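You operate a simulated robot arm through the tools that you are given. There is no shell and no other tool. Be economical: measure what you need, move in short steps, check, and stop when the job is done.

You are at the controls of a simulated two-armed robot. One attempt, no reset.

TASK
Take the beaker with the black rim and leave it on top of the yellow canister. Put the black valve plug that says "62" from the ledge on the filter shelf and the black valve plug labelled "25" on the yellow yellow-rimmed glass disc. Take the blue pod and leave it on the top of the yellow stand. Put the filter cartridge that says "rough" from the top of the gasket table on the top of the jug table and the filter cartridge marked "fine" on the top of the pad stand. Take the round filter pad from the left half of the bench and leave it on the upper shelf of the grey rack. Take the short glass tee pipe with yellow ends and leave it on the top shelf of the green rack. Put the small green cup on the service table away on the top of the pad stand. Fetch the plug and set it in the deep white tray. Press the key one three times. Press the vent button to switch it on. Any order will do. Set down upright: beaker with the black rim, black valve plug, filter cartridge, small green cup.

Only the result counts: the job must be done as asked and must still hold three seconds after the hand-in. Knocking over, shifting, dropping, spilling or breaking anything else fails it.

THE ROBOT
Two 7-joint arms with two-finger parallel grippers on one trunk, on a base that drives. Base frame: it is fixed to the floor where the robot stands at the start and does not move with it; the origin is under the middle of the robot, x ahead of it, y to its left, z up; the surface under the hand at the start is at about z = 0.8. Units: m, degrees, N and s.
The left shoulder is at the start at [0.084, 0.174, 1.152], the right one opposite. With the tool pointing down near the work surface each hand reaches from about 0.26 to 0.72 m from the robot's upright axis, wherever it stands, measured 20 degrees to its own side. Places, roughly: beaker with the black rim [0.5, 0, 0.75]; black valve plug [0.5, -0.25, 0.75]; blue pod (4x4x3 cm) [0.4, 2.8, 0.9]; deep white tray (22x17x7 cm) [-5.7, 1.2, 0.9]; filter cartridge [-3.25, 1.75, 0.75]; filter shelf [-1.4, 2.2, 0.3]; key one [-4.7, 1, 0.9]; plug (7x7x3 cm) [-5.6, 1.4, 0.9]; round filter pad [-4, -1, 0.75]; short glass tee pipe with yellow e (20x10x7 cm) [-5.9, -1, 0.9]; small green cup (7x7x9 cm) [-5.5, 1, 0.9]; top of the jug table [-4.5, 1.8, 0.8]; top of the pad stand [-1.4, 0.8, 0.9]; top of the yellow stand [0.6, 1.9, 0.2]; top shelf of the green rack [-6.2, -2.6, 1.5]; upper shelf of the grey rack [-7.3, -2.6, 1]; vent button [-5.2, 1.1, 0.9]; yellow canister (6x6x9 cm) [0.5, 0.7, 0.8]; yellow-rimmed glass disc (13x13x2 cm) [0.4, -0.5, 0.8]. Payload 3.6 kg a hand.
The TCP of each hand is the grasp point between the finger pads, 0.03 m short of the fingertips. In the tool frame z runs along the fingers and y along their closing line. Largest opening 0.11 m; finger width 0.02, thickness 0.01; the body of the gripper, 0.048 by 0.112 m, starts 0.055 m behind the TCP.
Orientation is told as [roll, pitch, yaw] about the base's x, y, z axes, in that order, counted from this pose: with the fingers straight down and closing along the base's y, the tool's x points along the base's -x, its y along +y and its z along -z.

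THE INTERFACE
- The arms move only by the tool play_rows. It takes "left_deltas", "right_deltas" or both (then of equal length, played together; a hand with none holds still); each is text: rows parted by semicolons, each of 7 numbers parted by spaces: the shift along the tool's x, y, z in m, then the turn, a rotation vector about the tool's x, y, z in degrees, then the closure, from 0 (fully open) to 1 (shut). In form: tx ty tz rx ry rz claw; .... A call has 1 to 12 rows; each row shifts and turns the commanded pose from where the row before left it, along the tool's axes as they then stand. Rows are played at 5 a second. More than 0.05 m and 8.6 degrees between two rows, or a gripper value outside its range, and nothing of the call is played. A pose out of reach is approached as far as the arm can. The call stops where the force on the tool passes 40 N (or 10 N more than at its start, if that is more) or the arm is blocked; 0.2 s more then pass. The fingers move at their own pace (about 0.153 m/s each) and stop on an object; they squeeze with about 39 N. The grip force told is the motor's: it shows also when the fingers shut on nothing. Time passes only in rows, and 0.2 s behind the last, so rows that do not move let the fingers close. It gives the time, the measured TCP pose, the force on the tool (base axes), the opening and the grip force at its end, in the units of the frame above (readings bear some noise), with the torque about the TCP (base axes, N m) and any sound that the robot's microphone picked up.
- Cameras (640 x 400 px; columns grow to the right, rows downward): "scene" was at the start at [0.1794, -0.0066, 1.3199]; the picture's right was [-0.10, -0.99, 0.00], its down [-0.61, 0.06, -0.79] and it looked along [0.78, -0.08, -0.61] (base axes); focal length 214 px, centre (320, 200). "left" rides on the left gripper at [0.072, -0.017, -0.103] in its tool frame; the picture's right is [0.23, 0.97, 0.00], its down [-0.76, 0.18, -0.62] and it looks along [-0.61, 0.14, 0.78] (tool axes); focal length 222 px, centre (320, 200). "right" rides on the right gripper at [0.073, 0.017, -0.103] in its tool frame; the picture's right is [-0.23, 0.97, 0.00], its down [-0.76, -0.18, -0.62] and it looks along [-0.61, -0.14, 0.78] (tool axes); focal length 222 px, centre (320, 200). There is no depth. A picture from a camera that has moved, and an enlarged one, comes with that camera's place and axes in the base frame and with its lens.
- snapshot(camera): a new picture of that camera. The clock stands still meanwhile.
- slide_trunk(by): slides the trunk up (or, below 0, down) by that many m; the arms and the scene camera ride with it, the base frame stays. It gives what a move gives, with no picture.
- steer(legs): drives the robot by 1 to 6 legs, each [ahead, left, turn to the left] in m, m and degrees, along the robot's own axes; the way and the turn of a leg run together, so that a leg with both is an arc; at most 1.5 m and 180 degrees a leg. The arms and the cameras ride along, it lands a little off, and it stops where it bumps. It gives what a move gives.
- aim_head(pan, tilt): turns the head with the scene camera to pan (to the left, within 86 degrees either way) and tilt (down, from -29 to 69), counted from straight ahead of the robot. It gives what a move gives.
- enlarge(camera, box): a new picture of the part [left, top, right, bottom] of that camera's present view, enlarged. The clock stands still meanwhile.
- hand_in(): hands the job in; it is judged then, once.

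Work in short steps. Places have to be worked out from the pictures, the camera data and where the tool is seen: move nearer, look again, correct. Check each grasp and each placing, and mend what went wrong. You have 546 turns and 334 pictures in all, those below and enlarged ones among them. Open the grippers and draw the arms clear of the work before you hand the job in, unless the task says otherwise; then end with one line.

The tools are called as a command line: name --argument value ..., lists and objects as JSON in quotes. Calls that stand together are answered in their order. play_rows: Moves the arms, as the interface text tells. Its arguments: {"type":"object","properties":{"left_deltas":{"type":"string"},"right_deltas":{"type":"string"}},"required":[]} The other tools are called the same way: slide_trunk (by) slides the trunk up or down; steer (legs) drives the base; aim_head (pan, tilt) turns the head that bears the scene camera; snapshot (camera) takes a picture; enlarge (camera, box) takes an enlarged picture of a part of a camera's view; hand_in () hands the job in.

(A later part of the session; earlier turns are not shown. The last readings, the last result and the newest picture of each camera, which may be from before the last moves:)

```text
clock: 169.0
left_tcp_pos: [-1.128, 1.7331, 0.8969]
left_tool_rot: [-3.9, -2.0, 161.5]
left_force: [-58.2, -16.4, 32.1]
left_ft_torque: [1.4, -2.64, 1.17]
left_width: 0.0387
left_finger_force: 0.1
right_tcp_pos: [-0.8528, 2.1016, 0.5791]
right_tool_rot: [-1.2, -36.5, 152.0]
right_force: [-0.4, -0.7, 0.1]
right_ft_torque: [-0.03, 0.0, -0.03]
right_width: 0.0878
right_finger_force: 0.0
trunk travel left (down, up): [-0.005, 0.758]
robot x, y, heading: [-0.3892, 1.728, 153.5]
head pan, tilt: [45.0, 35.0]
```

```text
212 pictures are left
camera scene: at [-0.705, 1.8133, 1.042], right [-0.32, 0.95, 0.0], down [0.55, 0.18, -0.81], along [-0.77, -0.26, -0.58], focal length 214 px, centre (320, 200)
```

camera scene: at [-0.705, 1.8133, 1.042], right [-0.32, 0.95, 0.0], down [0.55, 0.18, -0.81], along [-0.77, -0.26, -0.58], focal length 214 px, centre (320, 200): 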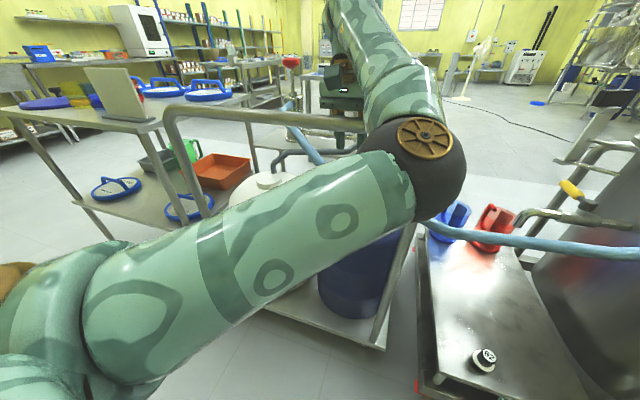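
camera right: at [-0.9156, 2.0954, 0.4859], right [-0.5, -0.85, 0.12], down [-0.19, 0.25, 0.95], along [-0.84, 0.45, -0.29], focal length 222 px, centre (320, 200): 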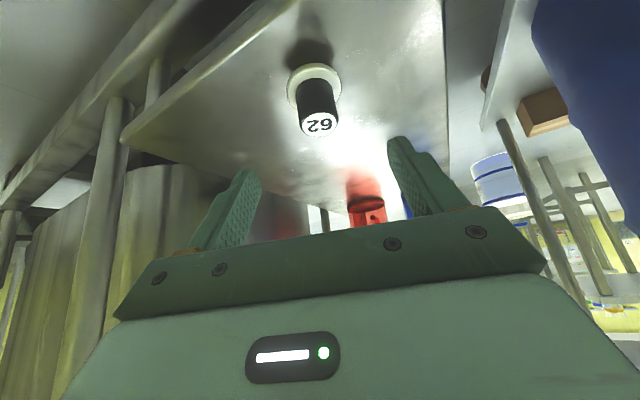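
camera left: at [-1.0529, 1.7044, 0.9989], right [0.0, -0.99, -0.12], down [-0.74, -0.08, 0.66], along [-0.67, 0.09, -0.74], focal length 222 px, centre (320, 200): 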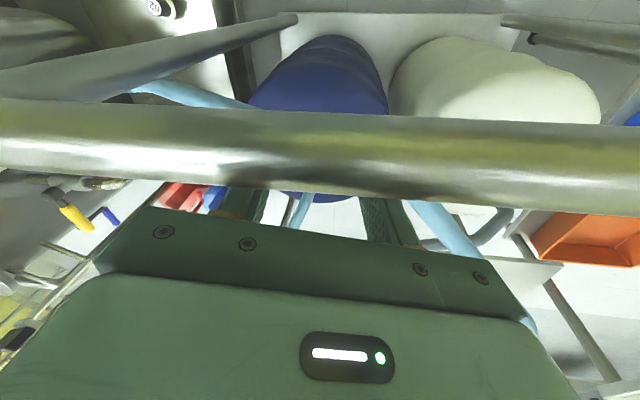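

The left fingers hang behind the cart's frame rail. Ease forward a few cm to unload, then lift.

steer --legs '[[0.05, 0.0, 0]]'

play_rows --left_deltas "-0.01 0 -0.03 0 0 0 0.6;0 0 -0.03 0 0 0 0.6;0 0 -0.03 0 0 0 0.6;0 0 -0.03 0 0 0 0.6;0 0 -0.03 0 0 0 0.6;0 0 0 0 0 0 0.6"

snapshot --camera "left"

snapshot --camera "scene"

```text
clock: 169.9
left_tcp_pos: [-1.1498, 1.7476, 0.9059]
left_tool_rot: [-3.6, -2.5, 164.0]
left_force: [0.3, 2.5, 0.4]
left_ft_torque: [-0.17, 0.04, 0.02]
left_width: 0.055
left_finger_force: 0.0
right_tcp_pos: [-0.8931, 2.1276, 0.5856]
right_tool_rot: [-0.7, -37.2, 154.3]
right_force: [0.2, 0.6, -0.3]
right_ft_torque: [-0.05, 0.05, 0.08]
right_width: 0.088
right_finger_force: 0.0
trunk travel left (down, up): [-0.005, 0.758]
robot x, y, heading: [-0.4246, 1.7716, 156.3]
head pan, tilt: [45.0, 35.0]
```

```text
clock: 171.3
left_tcp_pos: [-1.1599, 1.7383, 1.0527]
left_tool_rot: [-3.8, -2.4, 163.9]
left_force: [0.8, 0.4, -0.9]
left_ft_torque: [-0.03, 0.02, -0.02]
left_width: 0.0439
left_finger_force: 0.1
right_tcp_pos: [-0.8963, 2.1264, 0.5805]
right_tool_rot: [-1.0, -36.8, 154.2]
right_force: [-0.4, 0.2, 1.0]
right_ft_torque: [0.0, -0.01, -0.05]
right_width: 0.0879
right_finger_force: 0.1
trunk travel left (down, up): [-0.005, 0.758]
robot x, y, heading: [-0.4248, 1.7747, 156.0]
head pan, tilt: [45.0, 35.0]
```

```text
211 pictures are left
camera left: at [-1.0843, 1.7254, 1.1533], right [-0.05, -1.0, -0.07], down [-0.77, -0.01, 0.64], along [-0.64, 0.09, -0.76], focal length 222 px, centre (320, 200)
```

left: 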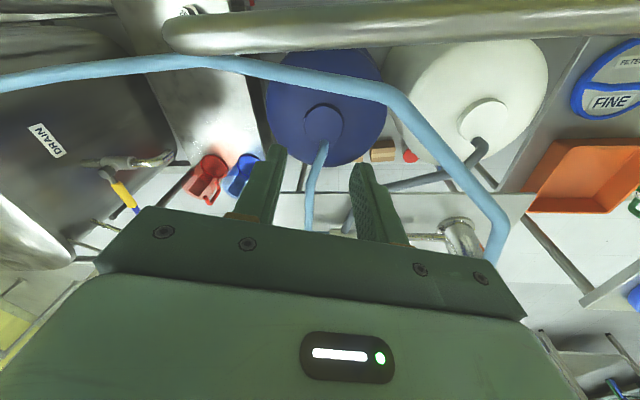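

```text
210 pictures are left
camera scene: at [-0.733, 1.8451, 1.0438], right [-0.36, 0.93, 0.0], down [0.54, 0.21, -0.82], along [-0.76, -0.3, -0.57], focal length 214 px, centre (320, 200)
```

scene: 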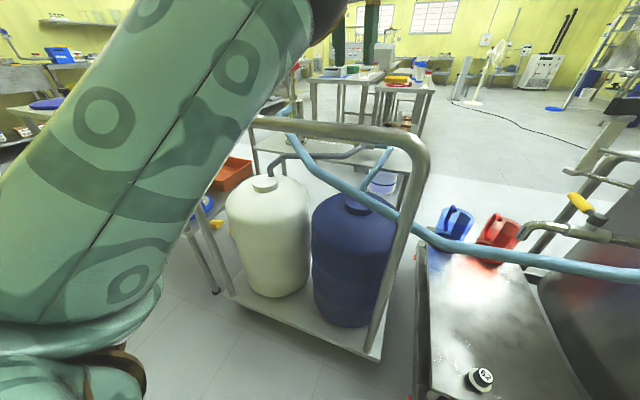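

Clear above the rail. Back off now and raise the trunk.

steer --legs '[[-0.25, 0.0, 0]]'

slide_trunk --by 0.27

snapshot --camera "scene"

```text
clock: 173.1
left_tcp_pos: [-0.9304, 1.6385, 1.0523]
left_tool_rot: [-3.7, -2.4, 163.7]
left_force: [-0.3, -0.7, 0.6]
left_ft_torque: [0.01, 0.02, -0.01]
left_width: 0.0441
left_finger_force: 0.0
right_tcp_pos: [-0.6652, 2.0256, 0.583]
right_tool_rot: [-1.0, -36.9, 154.0]
right_force: [0.0, -0.1, 1.1]
right_ft_torque: [0.0, 0.02, 0.0]
right_width: 0.0879
right_finger_force: 0.0
trunk travel left (down, up): [-0.005, 0.758]
robot x, y, heading: [-0.1944, 1.6749, 156.1]
head pan, tilt: [45.0, 35.0]
```

```text
clock: 175.9
left_tcp_pos: [-0.789, 1.5753, 1.4522]
left_tool_rot: [-5.9, -18.1, 164.1]
left_force: [0.0, 0.1, -0.7]
left_ft_torque: [0.03, -0.04, 0.03]
left_width: 0.0439
left_finger_force: 0.1
right_tcp_pos: [-0.6656, 2.0272, 0.8519]
right_tool_rot: [-0.9, -36.8, 154.0]
right_force: [-0.3, -0.3, 0.1]
right_ft_torque: [-0.02, 0.0, 0.04]
right_width: 0.0879
right_finger_force: 0.1
trunk travel left (down, up): [-0.275, 0.488]
robot x, y, heading: [-0.195, 1.6716, 155.9]
head pan, tilt: [45.0, 35.0]
```

```text
209 pictures are left
camera scene: at [-0.3613, 1.6807, 1.3305], right [-0.36, 0.93, 0.0], down [0.54, 0.2, -0.82], along [-0.76, -0.29, -0.57], focal length 214 px, centre (320, 200)
```

scene: 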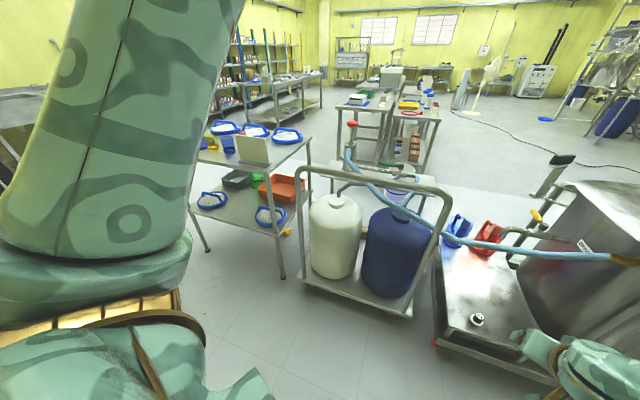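

Need a route west. Rotate left to look at the south side.

steer --legs '[[0, 0.0, 60]]'

aim_head --pan 0 --tilt 20

snapshot --camera "scene"

aim_head --pan -50 --tilt 20

snapshot --camera "scene"

```text
clock: 178.9
left_tcp_pos: [-0.4166, 1.1156, 1.4522]
left_tool_rot: [-5.9, -18.0, -136.9]
left_force: [-0.3, 0.3, -1.1]
left_ft_torque: [-0.02, 0.0, -0.02]
left_width: 0.044
left_finger_force: 0.2
right_tcp_pos: [-0.7419, 1.4539, 0.8518]
right_tool_rot: [-0.9, -36.9, -147.0]
right_force: [-0.1, -0.4, 0.1]
right_ft_torque: [0.02, -0.01, 0.02]
right_width: 0.0881
right_finger_force: 0.0
trunk travel left (down, up): [-0.275, 0.488]
robot x, y, heading: [-0.1949, 1.6719, -144.9]
head pan, tilt: [45.0, 35.0]
```

```text
clock: 180.0
left_tcp_pos: [-0.4178, 1.1142, 1.4515]
left_tool_rot: [-5.9, -18.0, -136.9]
left_force: [-0.2, -0.2, -0.4]
left_ft_torque: [-0.04, -0.02, 0.0]
left_width: 0.0441
left_finger_force: 0.2
right_tcp_pos: [-0.7424, 1.4536, 0.8518]
right_tool_rot: [-1.0, -36.9, -147.0]
right_force: [-0.4, -0.4, -0.1]
right_ft_torque: [0.02, -0.03, 0.02]
right_width: 0.088
right_finger_force: 0.0
trunk travel left (down, up): [-0.275, 0.488]
robot x, y, heading: [-0.1958, 1.6708, -145.1]
head pan, tilt: [0.0, 20.0]
```

```text
208 pictures are left
camera scene: at [-0.3465, 1.5701, 1.3544], right [-0.57, 0.82, 0.0], down [0.28, 0.2, -0.94], along [-0.77, -0.54, -0.34], focal length 214 px, centre (320, 200)
```

scene: 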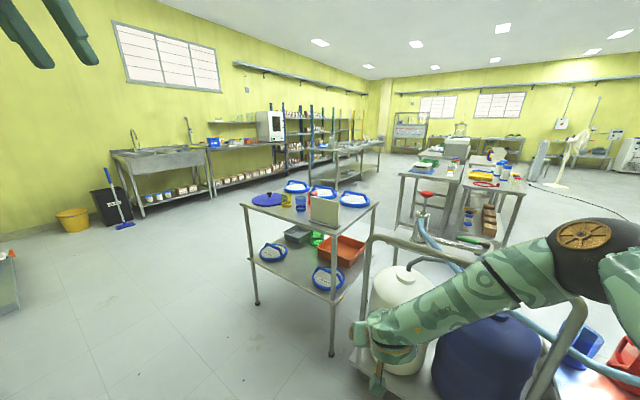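

```text
clock: 181.2
left_tcp_pos: [-0.4187, 1.1156, 1.4517]
left_tool_rot: [-5.9, -18.0, -136.9]
left_force: [-0.1, -1.2, -0.1]
left_ft_torque: [-0.02, -0.01, 0.01]
left_width: 0.0441
left_finger_force: 0.1
right_tcp_pos: [-0.7409, 1.454, 0.8526]
right_tool_rot: [-1.0, -36.9, -147.0]
right_force: [0.6, 0.0, -0.7]
right_ft_torque: [-0.01, -0.02, -0.03]
right_width: 0.0878
right_finger_force: 0.0
trunk travel left (down, up): [-0.275, 0.488]
robot x, y, heading: [-0.198, 1.6714, -145.3]
head pan, tilt: [-50.0, 20.0]
```

```text
207 pictures are left
camera scene: at [-0.3601, 1.6477, 1.3545], right [0.26, 0.97, 0.0], down [0.33, -0.09, -0.94], along [-0.91, 0.24, -0.34], focal length 214 px, centre (320, 200)
```

scene: 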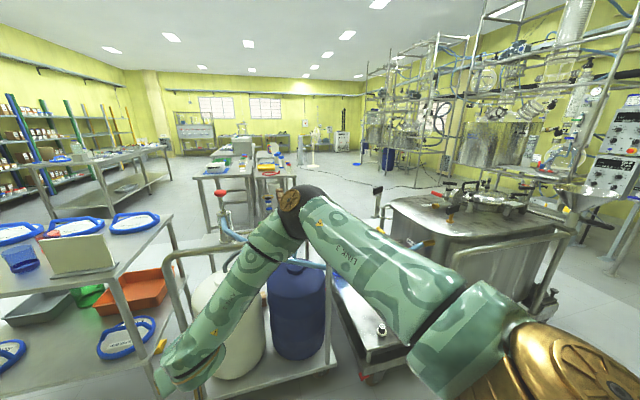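

Route: south past the pad stand, west along y≈-0.35, then north to the tables near (-3.3, 1.4). Drive the first part.

steer --legs '[[0, 0.0, 55], [1.2, 0, 0], [0.85, 0, 0], [0, 0, -90]]'

aim_head --pan 0 --tilt 25

snapshot --camera "scene"

```text
clock: 197.7
left_tcp_pos: [-0.7065, -0.6903, 1.4513]
left_tool_rot: [-5.9, -18.0, -173.1]
left_force: [0.0, -0.3, -0.3]
left_ft_torque: [0.0, -0.02, 0.02]
left_width: 0.0442
left_finger_force: 0.2
right_tcp_pos: [-0.7684, -0.2232, 0.8533]
right_tool_rot: [-1.0, -37.0, 176.8]
right_force: [-0.5, -0.5, -0.1]
right_ft_torque: [0.01, 0.02, -0.01]
right_width: 0.0879
right_finger_force: 0.1
trunk travel left (down, up): [-0.275, 0.488]
robot x, y, heading: [-0.2001, -0.369, 178.6]
head pan, tilt: [-50.0, 20.0]
```

```text
clock: 198.8
left_tcp_pos: [-0.7071, -0.6888, 1.4523]
left_tool_rot: [-5.9, -18.1, -173.1]
left_force: [-0.2, -0.6, -1.6]
left_ft_torque: [0.03, 0.01, -0.04]
left_width: 0.0441
left_finger_force: 0.0
right_tcp_pos: [-0.7676, -0.2239, 0.8519]
right_tool_rot: [-1.0, -36.9, 176.8]
right_force: [0.4, -0.1, -0.3]
right_ft_torque: [0.01, 0.03, 0.0]
right_width: 0.0881
right_finger_force: 0.0
trunk travel left (down, up): [-0.275, 0.488]
robot x, y, heading: [-0.2034, -0.3697, 178.9]
head pan, tilt: [0.0, 25.0]
```

```text
206 pictures are left
camera scene: at [-0.3811, -0.3632, 1.3464], right [0.02, 1.0, 0.0], down [0.42, -0.01, -0.91], along [-0.91, 0.02, -0.42], focal length 214 px, centre (320, 200)
```

scene: 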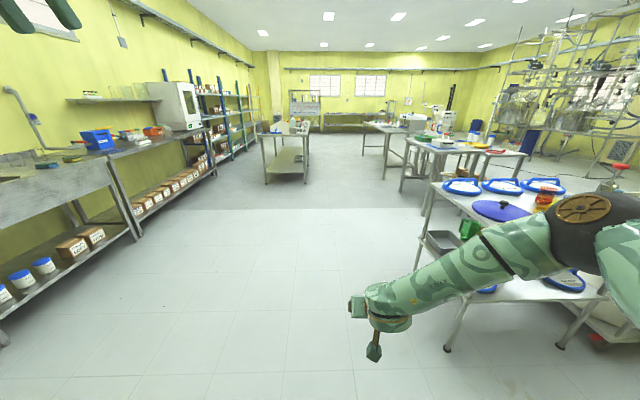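

Clear. Go ahead 2 m, slightly left.

steer --legs '[[1.2, 0.12, 0], [0.9, 0, 0]]'

aim_head --pan -40 --tilt 25

snapshot --camera "scene"

```text
clock: 209.3
left_tcp_pos: [-2.8138, -0.7643, 1.4533]
left_tool_rot: [-5.8, -18.1, -173.0]
left_force: [0.4, 0.5, -0.8]
left_ft_torque: [-0.01, -0.04, -0.03]
left_width: 0.044
left_finger_force: 0.1
right_tcp_pos: [-2.8783, -0.2986, 0.8519]
right_tool_rot: [-1.0, -36.9, 177.1]
right_force: [-0.5, 0.1, -0.3]
right_ft_torque: [-0.03, -0.01, 0.01]
right_width: 0.0879
right_finger_force: 0.1
trunk travel left (down, up): [-0.275, 0.488]
robot x, y, heading: [-2.3112, -0.4399, 179.0]
head pan, tilt: [0.0, 25.0]
```

```text
clock: 210.4
left_tcp_pos: [-2.8154, -0.7642, 1.4515]
left_tool_rot: [-5.9, -18.0, -173.0]
left_force: [-0.8, 0.4, 0.2]
left_ft_torque: [-0.02, 0.01, 0.01]
left_width: 0.0441
left_finger_force: 0.0
right_tcp_pos: [-2.8783, -0.2992, 0.8528]
right_tool_rot: [-1.0, -36.9, 177.2]
right_force: [-0.4, -0.3, 0.0]
right_ft_torque: [-0.01, -0.02, 0.01]
right_width: 0.0879
right_finger_force: 0.0
trunk travel left (down, up): [-0.275, 0.488]
robot x, y, heading: [-2.3086, -0.4405, 178.9]
head pan, tilt: [-40.0, 25.0]
```

```text
205 pictures are left
camera scene: at [-2.4677, -0.377, 1.3464], right [0.66, 0.75, 0.0], down [0.32, -0.28, -0.91], along [-0.68, 0.59, -0.42], focal length 214 px, centre (320, 200)
```

scene: 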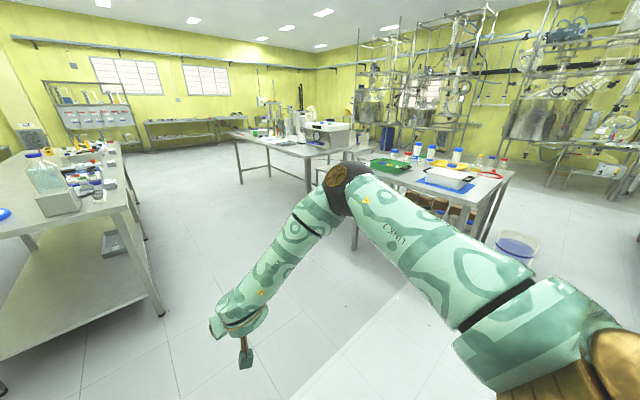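

Zoom on the two tables.

enlarge --camera "scene" --box '[340, 130, 540, 255]'

enlarge --camera "scene" --box '[220, 100, 360, 190]'

enlarge --camera "scene" --box '[0, 120, 180, 260]'

```text
3.20 times, centred on (440, 192) of scene
camera zoom: at [-2.4677, -0.377, 1.3464], right [0.66, 0.75, 0.0], down [0.32, -0.28, -0.91], along [-0.68, 0.59, -0.42], focal length 686 px, centre (-64, 224)
```

zoom: 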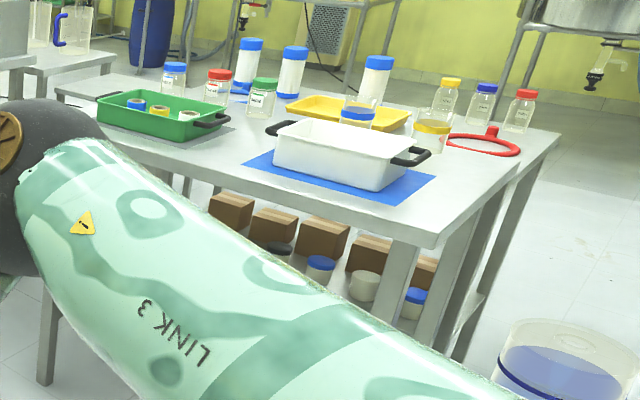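

```text
4.44 times, centred on (290, 145) of scene
camera zoom: at [-2.4677, -0.377, 1.3464], right [0.66, 0.75, 0.0], down [0.32, -0.28, -0.91], along [-0.68, 0.59, -0.42], focal length 953 px, centre (453, 444)
```

zoom: 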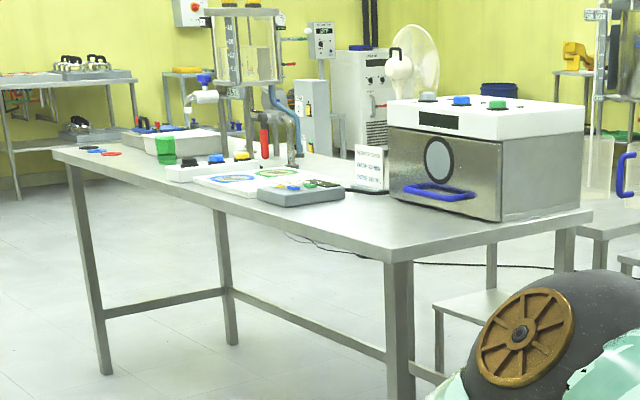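

```text
2.86 times, centred on (90, 190) of scene
camera zoom: at [-2.4677, -0.377, 1.3464], right [0.66, 0.75, 0.0], down [0.32, -0.28, -0.91], along [-0.68, 0.59, -0.42], focal length 613 px, centre (977, 229)
```

zoom: 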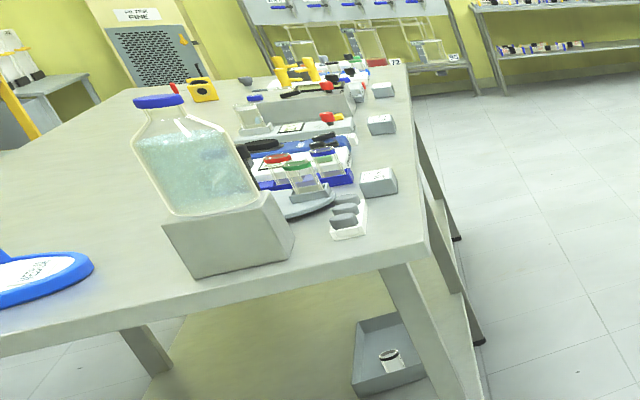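

The tall blue-capped cylinders near the gasket table's far (north) edge may be the cartridges. I move nearer to inspect and find access.

steer --legs '[[0, 0, -70], [0.75, 0, 0]]'

aim_head --pan 15 --tilt 20

snapshot --camera "scene"

```text
clock: 217.5
left_tcp_pos: [-3.0325, 0.6291, 1.4521]
left_tool_rot: [-5.8, -18.0, 117.4]
left_force: [0.1, 0.7, 0.0]
left_ft_torque: [-0.02, -0.01, 0.01]
left_width: 0.044
left_finger_force: 0.1
right_tcp_pos: [-2.6193, 0.8496, 0.8519]
right_tool_rot: [-1.0, -36.8, 107.3]
right_force: [0.4, 0.3, 0.3]
right_ft_torque: [-0.02, 0.02, 0.0]
right_width: 0.0882
right_finger_force: 0.0
trunk travel left (down, up): [-0.275, 0.488]
robot x, y, heading: [-2.557, 0.2658, 109.6]
head pan, tilt: [-40.0, 25.0]
```

```text
clock: 218.7
left_tcp_pos: [-3.0312, 0.6272, 1.4515]
left_tool_rot: [-5.9, -18.2, 117.4]
left_force: [-0.6, 0.3, 0.1]
left_ft_torque: [0.02, -0.02, 0.02]
left_width: 0.0442
left_finger_force: 0.1
right_tcp_pos: [-2.6192, 0.8492, 0.8526]
right_tool_rot: [-1.0, -36.9, 107.4]
right_force: [-0.3, -0.1, -0.7]
right_ft_torque: [-0.01, 0.02, -0.02]
right_width: 0.0877
right_finger_force: 0.0
trunk travel left (down, up): [-0.275, 0.488]
robot x, y, heading: [-2.5559, 0.2678, 109.4]
head pan, tilt: [15.0, 20.0]
```

```text
201 pictures are left
camera scene: at [-2.6362, 0.4298, 1.3545], right [0.83, 0.56, 0.0], down [0.19, -0.28, -0.94], along [-0.53, 0.78, -0.34], focal length 214 px, centre (320, 200)
```

scene: 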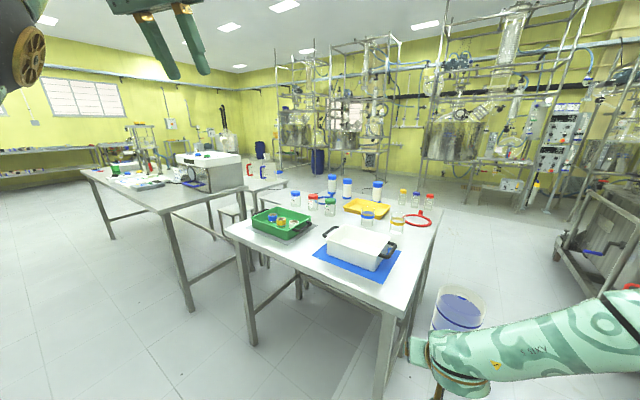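

Zoom at the cylinders for labels.

enlarge --camera "scene" --box '[280, 165, 440, 245]'

enlarge --camera "scene" --box '[80, 130, 300, 220]'

```text
4.00 times, centred on (360, 205) of scene
camera zoom: at [-2.6362, 0.4298, 1.3545], right [0.83, 0.56, 0.0], down [0.19, -0.28, -0.94], along [-0.53, 0.78, -0.34], focal length 858 px, centre (160, 180)
```

zoom: 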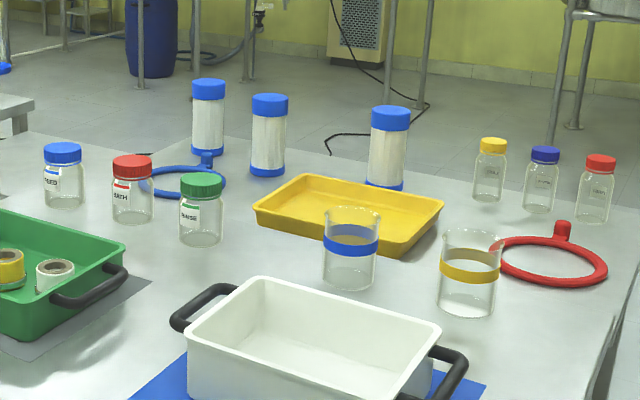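

```text
2.91 times, centred on (190, 175) of scene
camera zoom: at [-2.6362, 0.4298, 1.3545], right [0.83, 0.56, 0.0], down [0.19, -0.28, -0.94], along [-0.53, 0.78, -0.34], focal length 624 px, centre (698, 273)
```

zoom: 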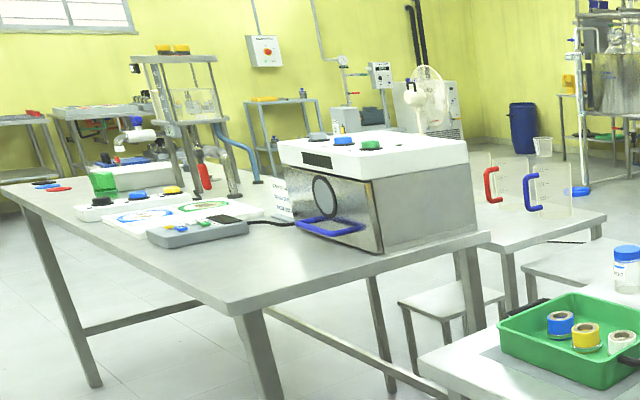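

Plan: do the service table first from the south, then go round to the cartridges. Drive west.

steer --legs '[[0, 0, 70], [0, 0.2, 0], [1.2, 0, 0], [1.2, 0, 0], [0, 0, -90]]'

aim_head --pan 0 --tilt 30

snapshot --camera "scene"

```text
clock: 238.6
left_tcp_pos: [-5.2846, 0.6134, 1.4524]
left_tool_rot: [-5.9, -18.2, 96.8]
left_force: [0.8, 0.3, -0.3]
left_ft_torque: [-0.03, -0.02, 0.03]
left_width: 0.0439
left_finger_force: 0.1
right_tcp_pos: [-4.8197, 0.6745, 0.8541]
right_tool_rot: [-1.0, -37.0, 86.9]
right_force: [0.6, -0.1, -0.4]
right_ft_torque: [0.01, 0.01, -0.01]
right_width: 0.0883
right_finger_force: 0.0
trunk travel left (down, up): [-0.275, 0.488]
robot x, y, heading: [-4.969, 0.1052, 88.7]
head pan, tilt: [15.0, 20.0]
```

```text
clock: 239.4
left_tcp_pos: [-5.2846, 0.6126, 1.4518]
left_tool_rot: [-5.8, -18.0, 96.8]
left_force: [0.3, 0.1, -0.3]
left_ft_torque: [0.01, -0.03, -0.01]
left_width: 0.0441
left_finger_force: 0.0
right_tcp_pos: [-4.8193, 0.6742, 0.8534]
right_tool_rot: [-1.0, -36.9, 86.8]
right_force: [-0.3, -0.3, -0.1]
right_ft_torque: [-0.03, 0.0, -0.01]
right_width: 0.088
right_finger_force: 0.1
trunk travel left (down, up): [-0.275, 0.488]
robot x, y, heading: [-4.9661, 0.103, 88.9]
head pan, tilt: [0.0, 30.0]
```

```text
198 pictures are left
camera scene: at [-4.9605, 0.2885, 1.3385], right [1.0, -0.02, 0.0], down [-0.01, -0.5, -0.87], along [0.02, 0.87, -0.5], focal length 214 px, centre (320, 200)
```

scene: 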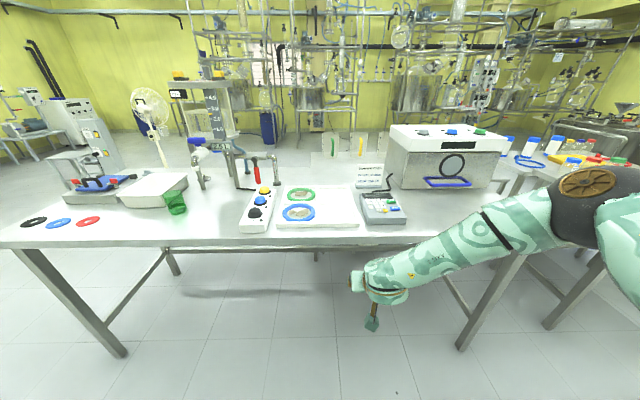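

enlarge --camera "scene" --box '[200, 120, 440, 250]'

enlarge --camera "scene" --box '[0, 130, 240, 260]'

```text
2.67 times, centred on (320, 185) of scene
camera zoom: at [-4.9605, 0.2885, 1.3385], right [1.0, -0.02, 0.0], down [-0.01, -0.5, -0.87], along [0.02, 0.87, -0.5], focal length 572 px, centre (320, 240)
```

zoom: 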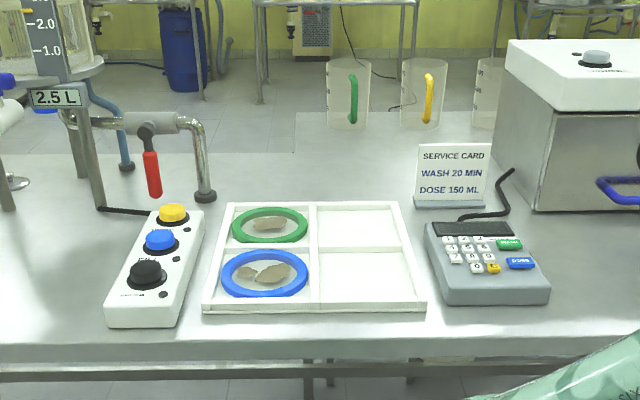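

```text
2.67 times, centred on (120, 195) of scene
camera zoom: at [-4.9605, 0.2885, 1.3385], right [1.0, -0.02, 0.0], down [-0.01, -0.5, -0.87], along [0.02, 0.87, -0.5], focal length 572 px, centre (853, 213)
```

zoom: 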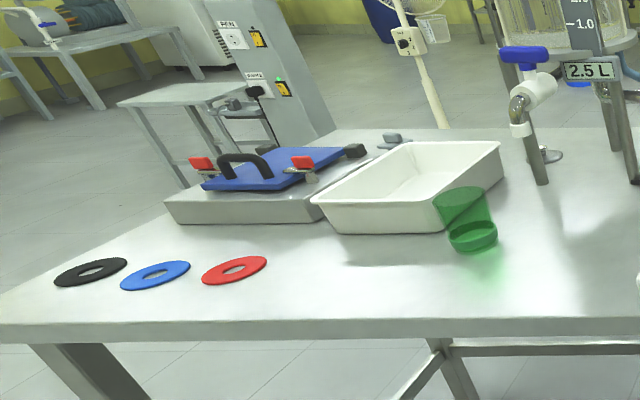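

The keypad is at about (-4.69, 1.04), the 3-button box at left. I bring the right hand up and forward for a close look.

play_rows --right_deltas "-0.042 -0.01 -0.004 -1 0 0 0;-0.042 -0.01 -0.004 0 0 0 0;-0.042 -0.01 -0.004 0 0 0 0;-0.042 -0.01 -0.004 0 0 0 0;-0.042 -0.01 -0.004 0 0 0 0;-0.042 -0.01 -0.004 0 0 0 0;-0.042 -0.01 -0.004 0 0 0 0;0 0 0 0 0 0 0"

snapshot --camera "right"

snapshot --camera "scene"

```text
clock: 241.2
left_tcp_pos: [-5.284, 0.6114, 1.4529]
left_tool_rot: [-5.9, -18.1, 96.8]
left_force: [0.4, -1.0, -0.1]
left_ft_torque: [0.02, 0.01, 0.0]
left_width: 0.0439
left_finger_force: 0.0
right_tcp_pos: [-4.7378, 0.8888, 1.0515]
right_tool_rot: [0.2, -36.8, 86.8]
right_force: [-0.5, -0.6, 0.4]
right_ft_torque: [0.0, 0.01, -0.02]
right_width: 0.1099
right_finger_force: 0.0
trunk travel left (down, up): [-0.275, 0.488]
robot x, y, heading: [-4.9675, 0.1058, 88.7]
head pan, tilt: [0.0, 30.0]
```

```text
195 pictures are left
camera right: at [-4.7611, 0.7691, 1.0917], right [-0.96, 0.23, 0.14], down [0.19, 0.23, 0.95], along [0.19, 0.95, -0.26], focal length 222 px, centre (320, 200)
```

right: 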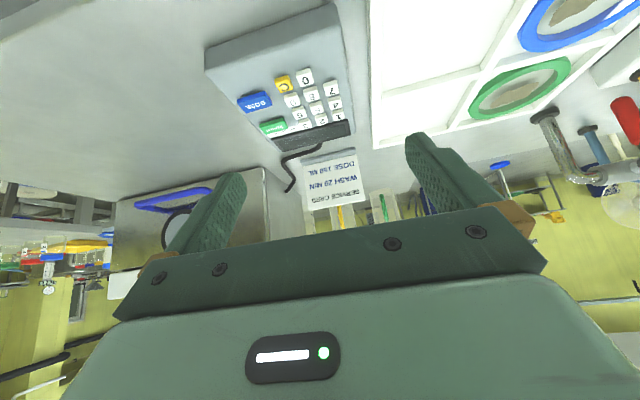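

```text
194 pictures are left
camera scene: at [-4.9597, 0.2882, 1.3385], right [1.0, -0.02, 0.0], down [-0.01, -0.5, -0.87], along [0.02, 0.87, -0.5], focal length 214 px, centre (320, 200)
```

scene: 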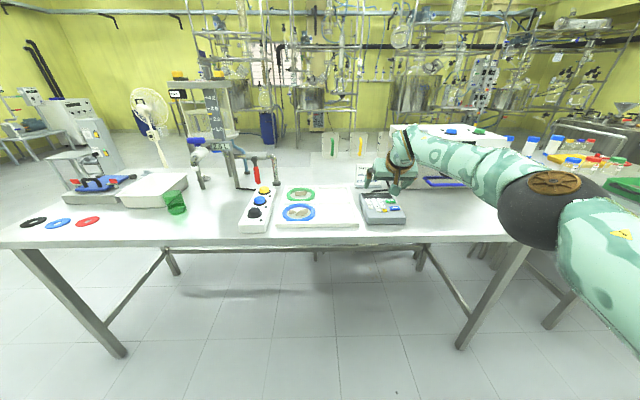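

enlarge --camera "right" --box '[200, 0, 400, 160]'

enlarge --camera "scene" --box '[230, 180, 280, 240]'

```text
2.50 times, centred on (300, 80) of right
camera zoom: at [-4.7611, 0.7691, 1.0917], right [-0.96, 0.23, 0.14], down [0.19, 0.23, 0.95], along [0.19, 0.95, -0.26], focal length 555 px, centre (370, 500)
```

zoom: 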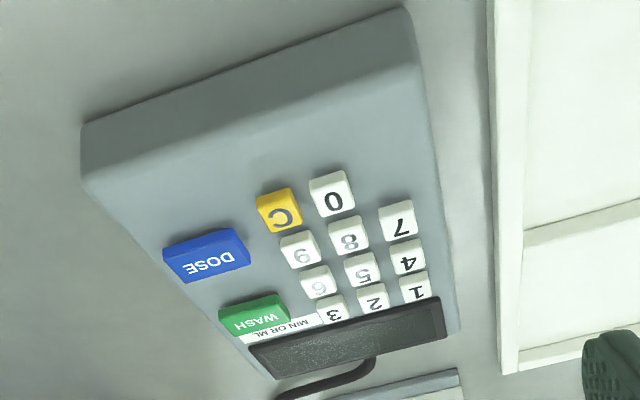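

```text
6.67 times, centred on (255, 210) of scene
camera zoom: at [-4.9597, 0.2882, 1.3385], right [1.0, -0.02, 0.0], down [-0.01, -0.5, -0.87], along [0.02, 0.87, -0.5], focal length 1430 px, centre (753, 133)
```

zoom: 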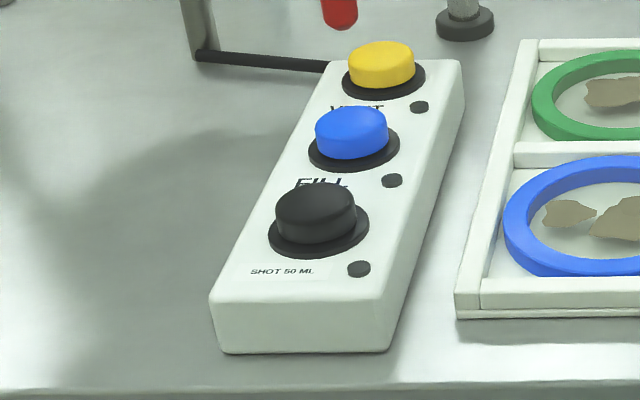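

Key layout clear: "1" is far-left, next to the display. For the button box, I check with the left camera to read labels and triangulate.

snapshot --camera "left"

```text
191 pictures are left
camera left: at [-5.2662, 0.5114, 1.5297], right [-0.94, -0.3, -0.17], down [-0.3, 0.5, 0.81], along [-0.16, 0.81, -0.57], focal length 222 px, centre (320, 200)
```

left: 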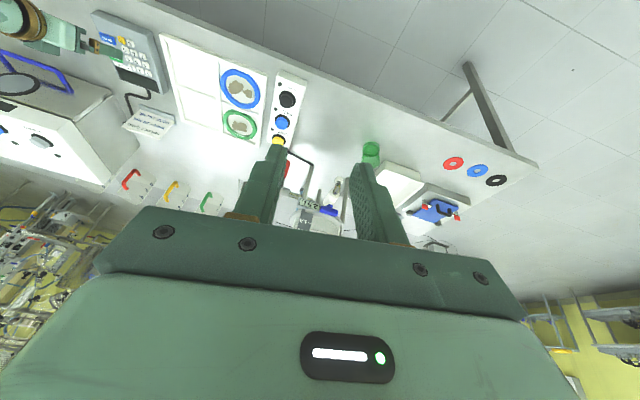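

enlarge --camera "left" --box '[80, 0, 320, 160]'

enlarge --camera "left" --box '[330, 120, 540, 240]'

```text
2.50 times, centred on (200, 80) of left
camera zoom: at [-5.2662, 0.5114, 1.5297], right [-0.94, -0.3, -0.17], down [-0.3, 0.5, 0.81], along [-0.16, 0.81, -0.57], focal length 555 px, centre (620, 500)
```

zoom: 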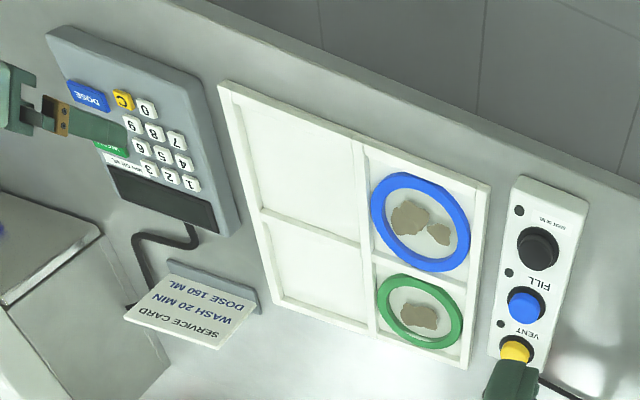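

```text
3.05 times, centred on (435, 180) of left
camera zoom: at [-5.2662, 0.5114, 1.5297], right [-0.94, -0.3, -0.17], down [-0.3, 0.5, 0.81], along [-0.16, 0.81, -0.57], focal length 677 px, centre (-30, 261)
```

zoom: 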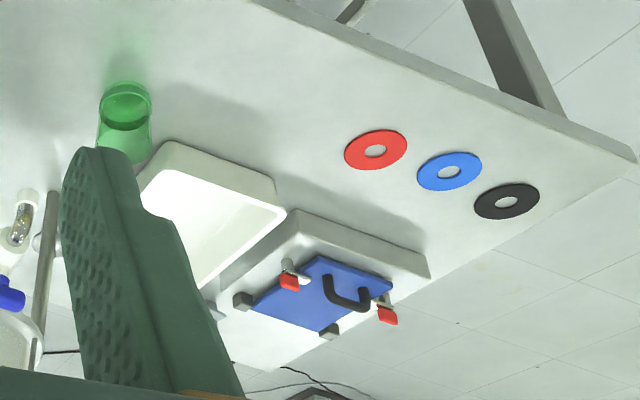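

VENT is the yellow button at (-5.185, 1.128, 0.90); key 1 top at (-4.749, 1.041, 0.902). I'll press key 1 with the east finger (open gripper); move to just above.

play_rows --right_deltas "-0.0147 0.02 0.039 0 0 0 0;-0.0147 0.02 0.039 0 0 0 0;-0.0147 0.02 0.039 0 0 0 0;-0.0147 0.0195 0.039 0 0 0 0;0 0 0 0 0 0 0;0 0 0 0 0 0 0"

snapshot --camera "right"

enlarge --camera "scene" --box '[310, 150, 430, 240]'

enlarge --camera "left" --box '[80, 0, 240, 130]'

```text
clock: 242.6
left_tcp_pos: [-5.2849, 0.6121, 1.4515]
left_tool_rot: [-5.9, -18.1, 96.9]
left_force: [-0.3, 0.5, 0.2]
left_ft_torque: [0.0, 0.02, -0.01]
left_width: 0.0442
left_finger_force: 0.0
right_tcp_pos: [-4.7607, 0.8935, 1.016]
right_tool_rot: [0.1, -36.8, 86.8]
right_force: [0.0, 0.5, 1.0]
right_ft_torque: [0.01, 0.02, 0.0]
right_width: 0.1101
right_finger_force: 0.1
right hand out of reach, approached as far as the arm can: row 1, 2, 3, 4
trunk travel left (down, up): [-0.275, 0.488]
robot x, y, heading: [-4.9626, 0.1107, 88.8]
head pan, tilt: [0.0, 30.0]
```

```text
188 pictures are left
camera right: at [-4.7837, 0.7747, 1.0563], right [-0.96, 0.23, 0.14], down [0.19, 0.23, 0.96], along [0.19, 0.95, -0.26], focal length 222 px, centre (320, 200)
```

right: 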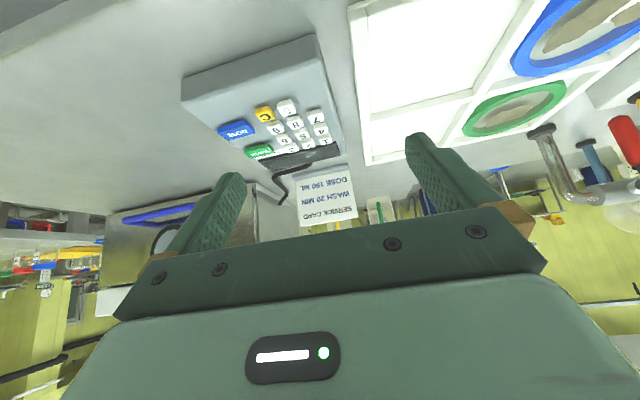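

```text
4.44 times, centred on (370, 195) of scene
camera zoom: at [-4.9604, 0.2887, 1.3384], right [1.0, -0.02, 0.0], down [-0.01, -0.5, -0.87], along [0.02, 0.87, -0.5], focal length 953 px, centre (98, 222)
```

zoom: 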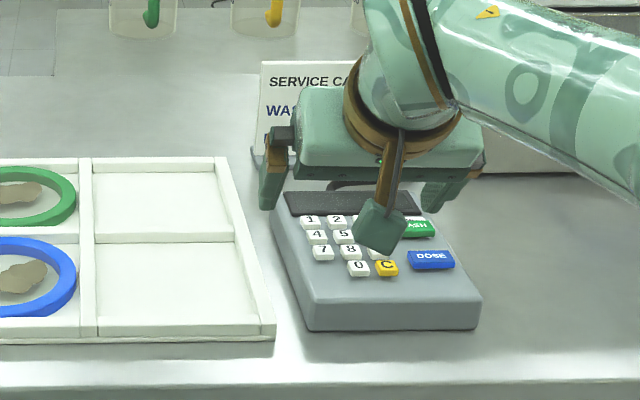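

```text
3.08 times, centred on (160, 65) of left
camera zoom: at [-5.267, 0.5119, 1.5294], right [-0.94, -0.3, -0.17], down [-0.3, 0.51, 0.81], along [-0.16, 0.81, -0.57], focal length 684 px, centre (812, 615)
```

zoom: 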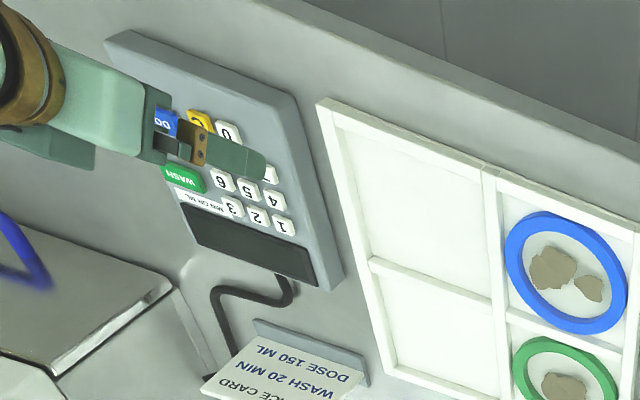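

Out of arm reach; drive 0.15 m closer to the table.

steer --legs '[[0.15, 0.03, 0]]'

```text
clock: 243.9
left_tcp_pos: [-5.3129, 0.7646, 1.451]
left_tool_rot: [-5.9, -17.9, 96.9]
left_force: [-0.3, 0.5, -0.1]
left_ft_torque: [-0.04, 0.01, 0.02]
left_width: 0.0439
left_finger_force: 0.0
right_tcp_pos: [-4.7869, 1.0451, 1.0164]
right_tool_rot: [0.0, -36.8, 86.9]
right_force: [0.8, -0.3, -0.3]
right_ft_torque: [0.0, -0.01, 0.0]
right_width: 0.11
right_finger_force: 0.1
trunk travel left (down, up): [-0.275, 0.488]
robot x, y, heading: [-4.9932, 0.2571, 88.6]
head pan, tilt: [0.0, 30.0]
```

Move to just above key 1 (z≈0.955).

play_rows --right_deltas "0.023 0.011 0.021 0 0 0 0;0.023 0.011 0.021 0 0 0 0;0 0 0 0 0 0 0"

snapshot --camera "right"

enlarge --camera "left" --box '[60, 0, 260, 160]'

enlarge --camera "scene" --box '[310, 170, 450, 290]'

```text
clock: 244.7
left_tcp_pos: [-5.3109, 0.7621, 1.4523]
left_tool_rot: [-5.9, -18.1, 96.9]
left_force: [-0.5, -0.2, 0.0]
left_ft_torque: [-0.03, 0.0, 0.03]
left_width: 0.0439
left_finger_force: 0.0
right_tcp_pos: [-4.8085, 1.0333, 0.9551]
right_tool_rot: [0.0, -36.9, 86.8]
right_force: [-0.3, 0.0, 0.5]
right_ft_torque: [-0.03, -0.03, 0.0]
right_width: 0.1103
right_finger_force: 0.0
trunk travel left (down, up): [-0.275, 0.488]
robot x, y, heading: [-4.9912, 0.256, 88.8]
head pan, tilt: [0.0, 30.0]
```

```text
185 pictures are left
camera right: at [-4.8332, 0.9142, 0.9949], right [-0.96, 0.23, 0.14], down [0.19, 0.22, 0.96], along [0.19, 0.95, -0.26], focal length 222 px, centre (320, 200)
```

right: 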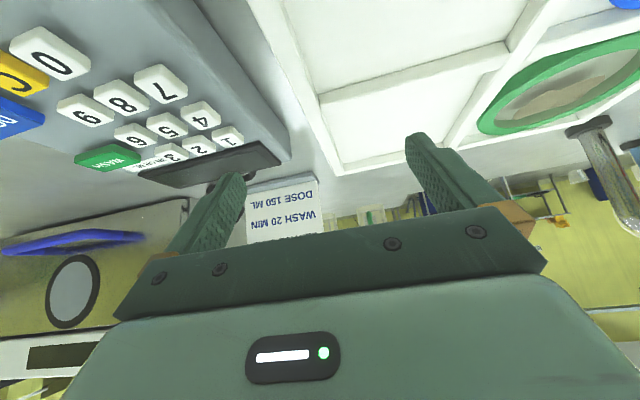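

```text
2.50 times, centred on (160, 80) of left
camera zoom: at [-5.2938, 0.6611, 1.5296], right [-0.94, -0.3, -0.17], down [-0.3, 0.5, 0.81], along [-0.16, 0.81, -0.57], focal length 555 px, centre (720, 500)
```

zoom: 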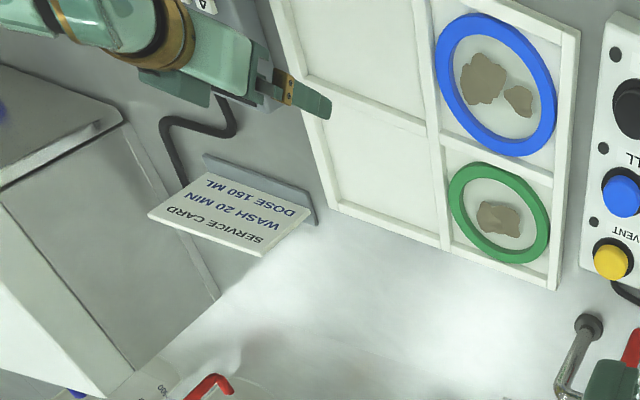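

```text
3.33 times, centred on (380, 230) of scene
camera zoom: at [-4.9871, 0.4379, 1.3385], right [1.0, -0.02, 0.0], down [-0.01, -0.5, -0.87], along [0.02, 0.87, -0.5], focal length 715 px, centre (120, 100)
```

zoom: 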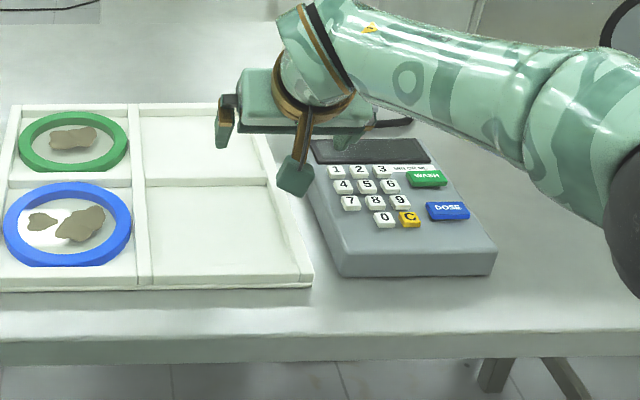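

Key 1 re-triangulated at (-4.751, 1.036, 0.905); finger edge is over it. Lower carefully to feel contact.

play_rows --right_deltas "0.0092 0.003 0.0056 0 0 0 0;0.006 0 0.008 0 0 0 0;0.0015 0 0.002 0 0 0 0;0.0015 0 0.002 0 0 0 0;0 0 0 0 0 0 0"

snapshot --camera "right"

```text
clock: 245.9
left_tcp_pos: [-5.3114, 0.7626, 1.4534]
left_tool_rot: [-5.8, -18.0, 96.9]
left_force: [0.3, -0.6, -0.1]
left_ft_torque: [0.01, 0.0, -0.02]
left_width: 0.0439
left_finger_force: 0.0
right_tcp_pos: [-4.8127, 1.0289, 0.9309]
right_tool_rot: [0.0, -36.8, 86.8]
right_force: [0.6, 0.0, 2.6]
right_ft_torque: [0.03, -0.14, -0.01]
right_width: 0.11
right_finger_force: 0.1
trunk travel left (down, up): [-0.275, 0.488]
robot x, y, heading: [-4.9899, 0.2564, 88.7]
head pan, tilt: [0.0, 30.0]
heard: click
```

```text
182 pictures are left
camera right: at [-4.8363, 0.9101, 0.9704], right [-0.96, 0.23, 0.14], down [0.19, 0.22, 0.96], along [0.19, 0.95, -0.26], focal length 222 px, centre (320, 200)
```

right: 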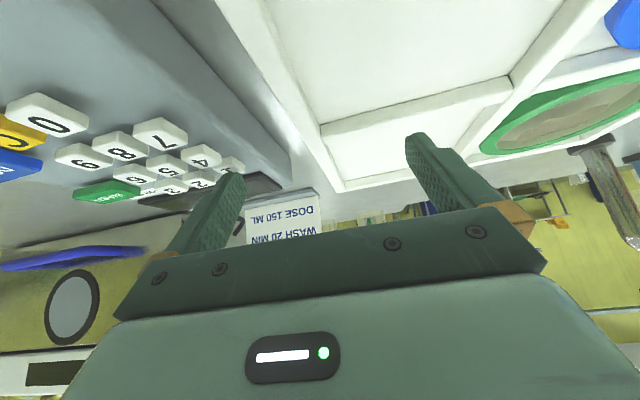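

A click. Check which key is under the finger.

enlarge --camera "right" --box '[140, 120, 300, 220]'

enlarge --camera "scene" --box '[340, 180, 420, 240]'

```text
4.00 times, centred on (220, 170) of right
camera zoom: at [-4.8363, 0.9101, 0.9704], right [-0.96, 0.23, 0.14], down [0.19, 0.22, 0.96], along [0.19, 0.95, -0.26], focal length 888 px, centre (720, 320)
```

zoom: 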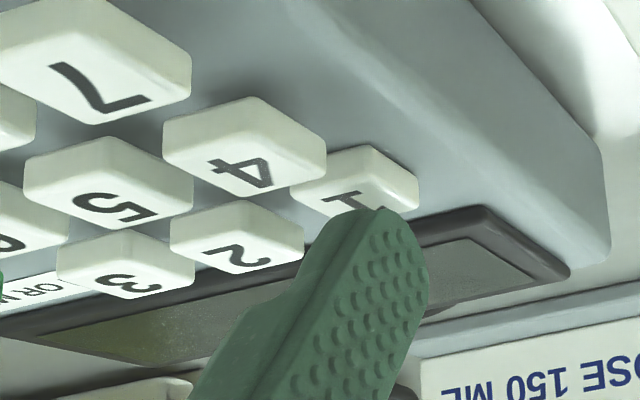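

```text
6.67 times, centred on (380, 210) of scene
camera zoom: at [-4.9873, 0.4382, 1.3385], right [1.0, -0.02, 0.0], down [-0.01, -0.5, -0.87], along [0.02, 0.87, -0.5], focal length 1430 px, centre (-80, 133)
```

zoom: 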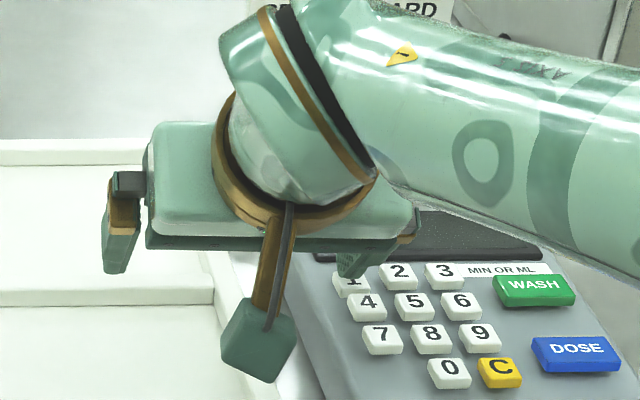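

Finger is on key 1 — one press. Release and press again.

play_rows --right_deltas "-0.009 0 -0.012 0 0 0 0;0 0 0 0 0 0 0;0 0 0 0 0 0 0"

play_rows --right_deltas "0.006 0 0.008 0 0 0 0;0.0015 0 0.002 0 0 0 0;0.0015 0 0.002 0 0 0 0;0 0 0 0 0 0 0;0 0 0 0 0 0 0"

```text
clock: 246.7
left_tcp_pos: [-5.3114, 0.7618, 1.4519]
left_tool_rot: [-5.9, -17.9, 96.9]
left_force: [-0.1, -1.3, -0.1]
left_ft_torque: [-0.01, 0.01, -0.01]
left_width: 0.0439
left_finger_force: 0.0
right_tcp_pos: [-4.8123, 1.0296, 0.9463]
right_tool_rot: [0.0, -36.9, 86.8]
right_force: [0.2, -0.2, 0.0]
right_ft_torque: [0.02, -0.04, -0.02]
right_width: 0.11
right_finger_force: 0.1
trunk travel left (down, up): [-0.275, 0.488]
robot x, y, heading: [-4.9913, 0.253, 89.0]
head pan, tilt: [0.0, 30.0]
```

```text
clock: 247.9
left_tcp_pos: [-5.3115, 0.7619, 1.4516]
left_tool_rot: [-5.9, -18.0, 96.9]
left_force: [0.3, -0.4, -0.7]
left_ft_torque: [-0.03, -0.02, -0.01]
left_width: 0.0441
left_finger_force: 0.0
right_tcp_pos: [-4.8124, 1.029, 0.9305]
right_tool_rot: [0.0, -36.9, 86.7]
right_force: [1.1, 0.7, 0.2]
right_ft_torque: [0.04, -0.1, 0.04]
right_width: 0.1099
right_finger_force: 0.0
trunk travel left (down, up): [-0.275, 0.488]
robot x, y, heading: [-4.9961, 0.2512, 88.7]
head pan, tilt: [0.0, 30.0]
heard: click
```

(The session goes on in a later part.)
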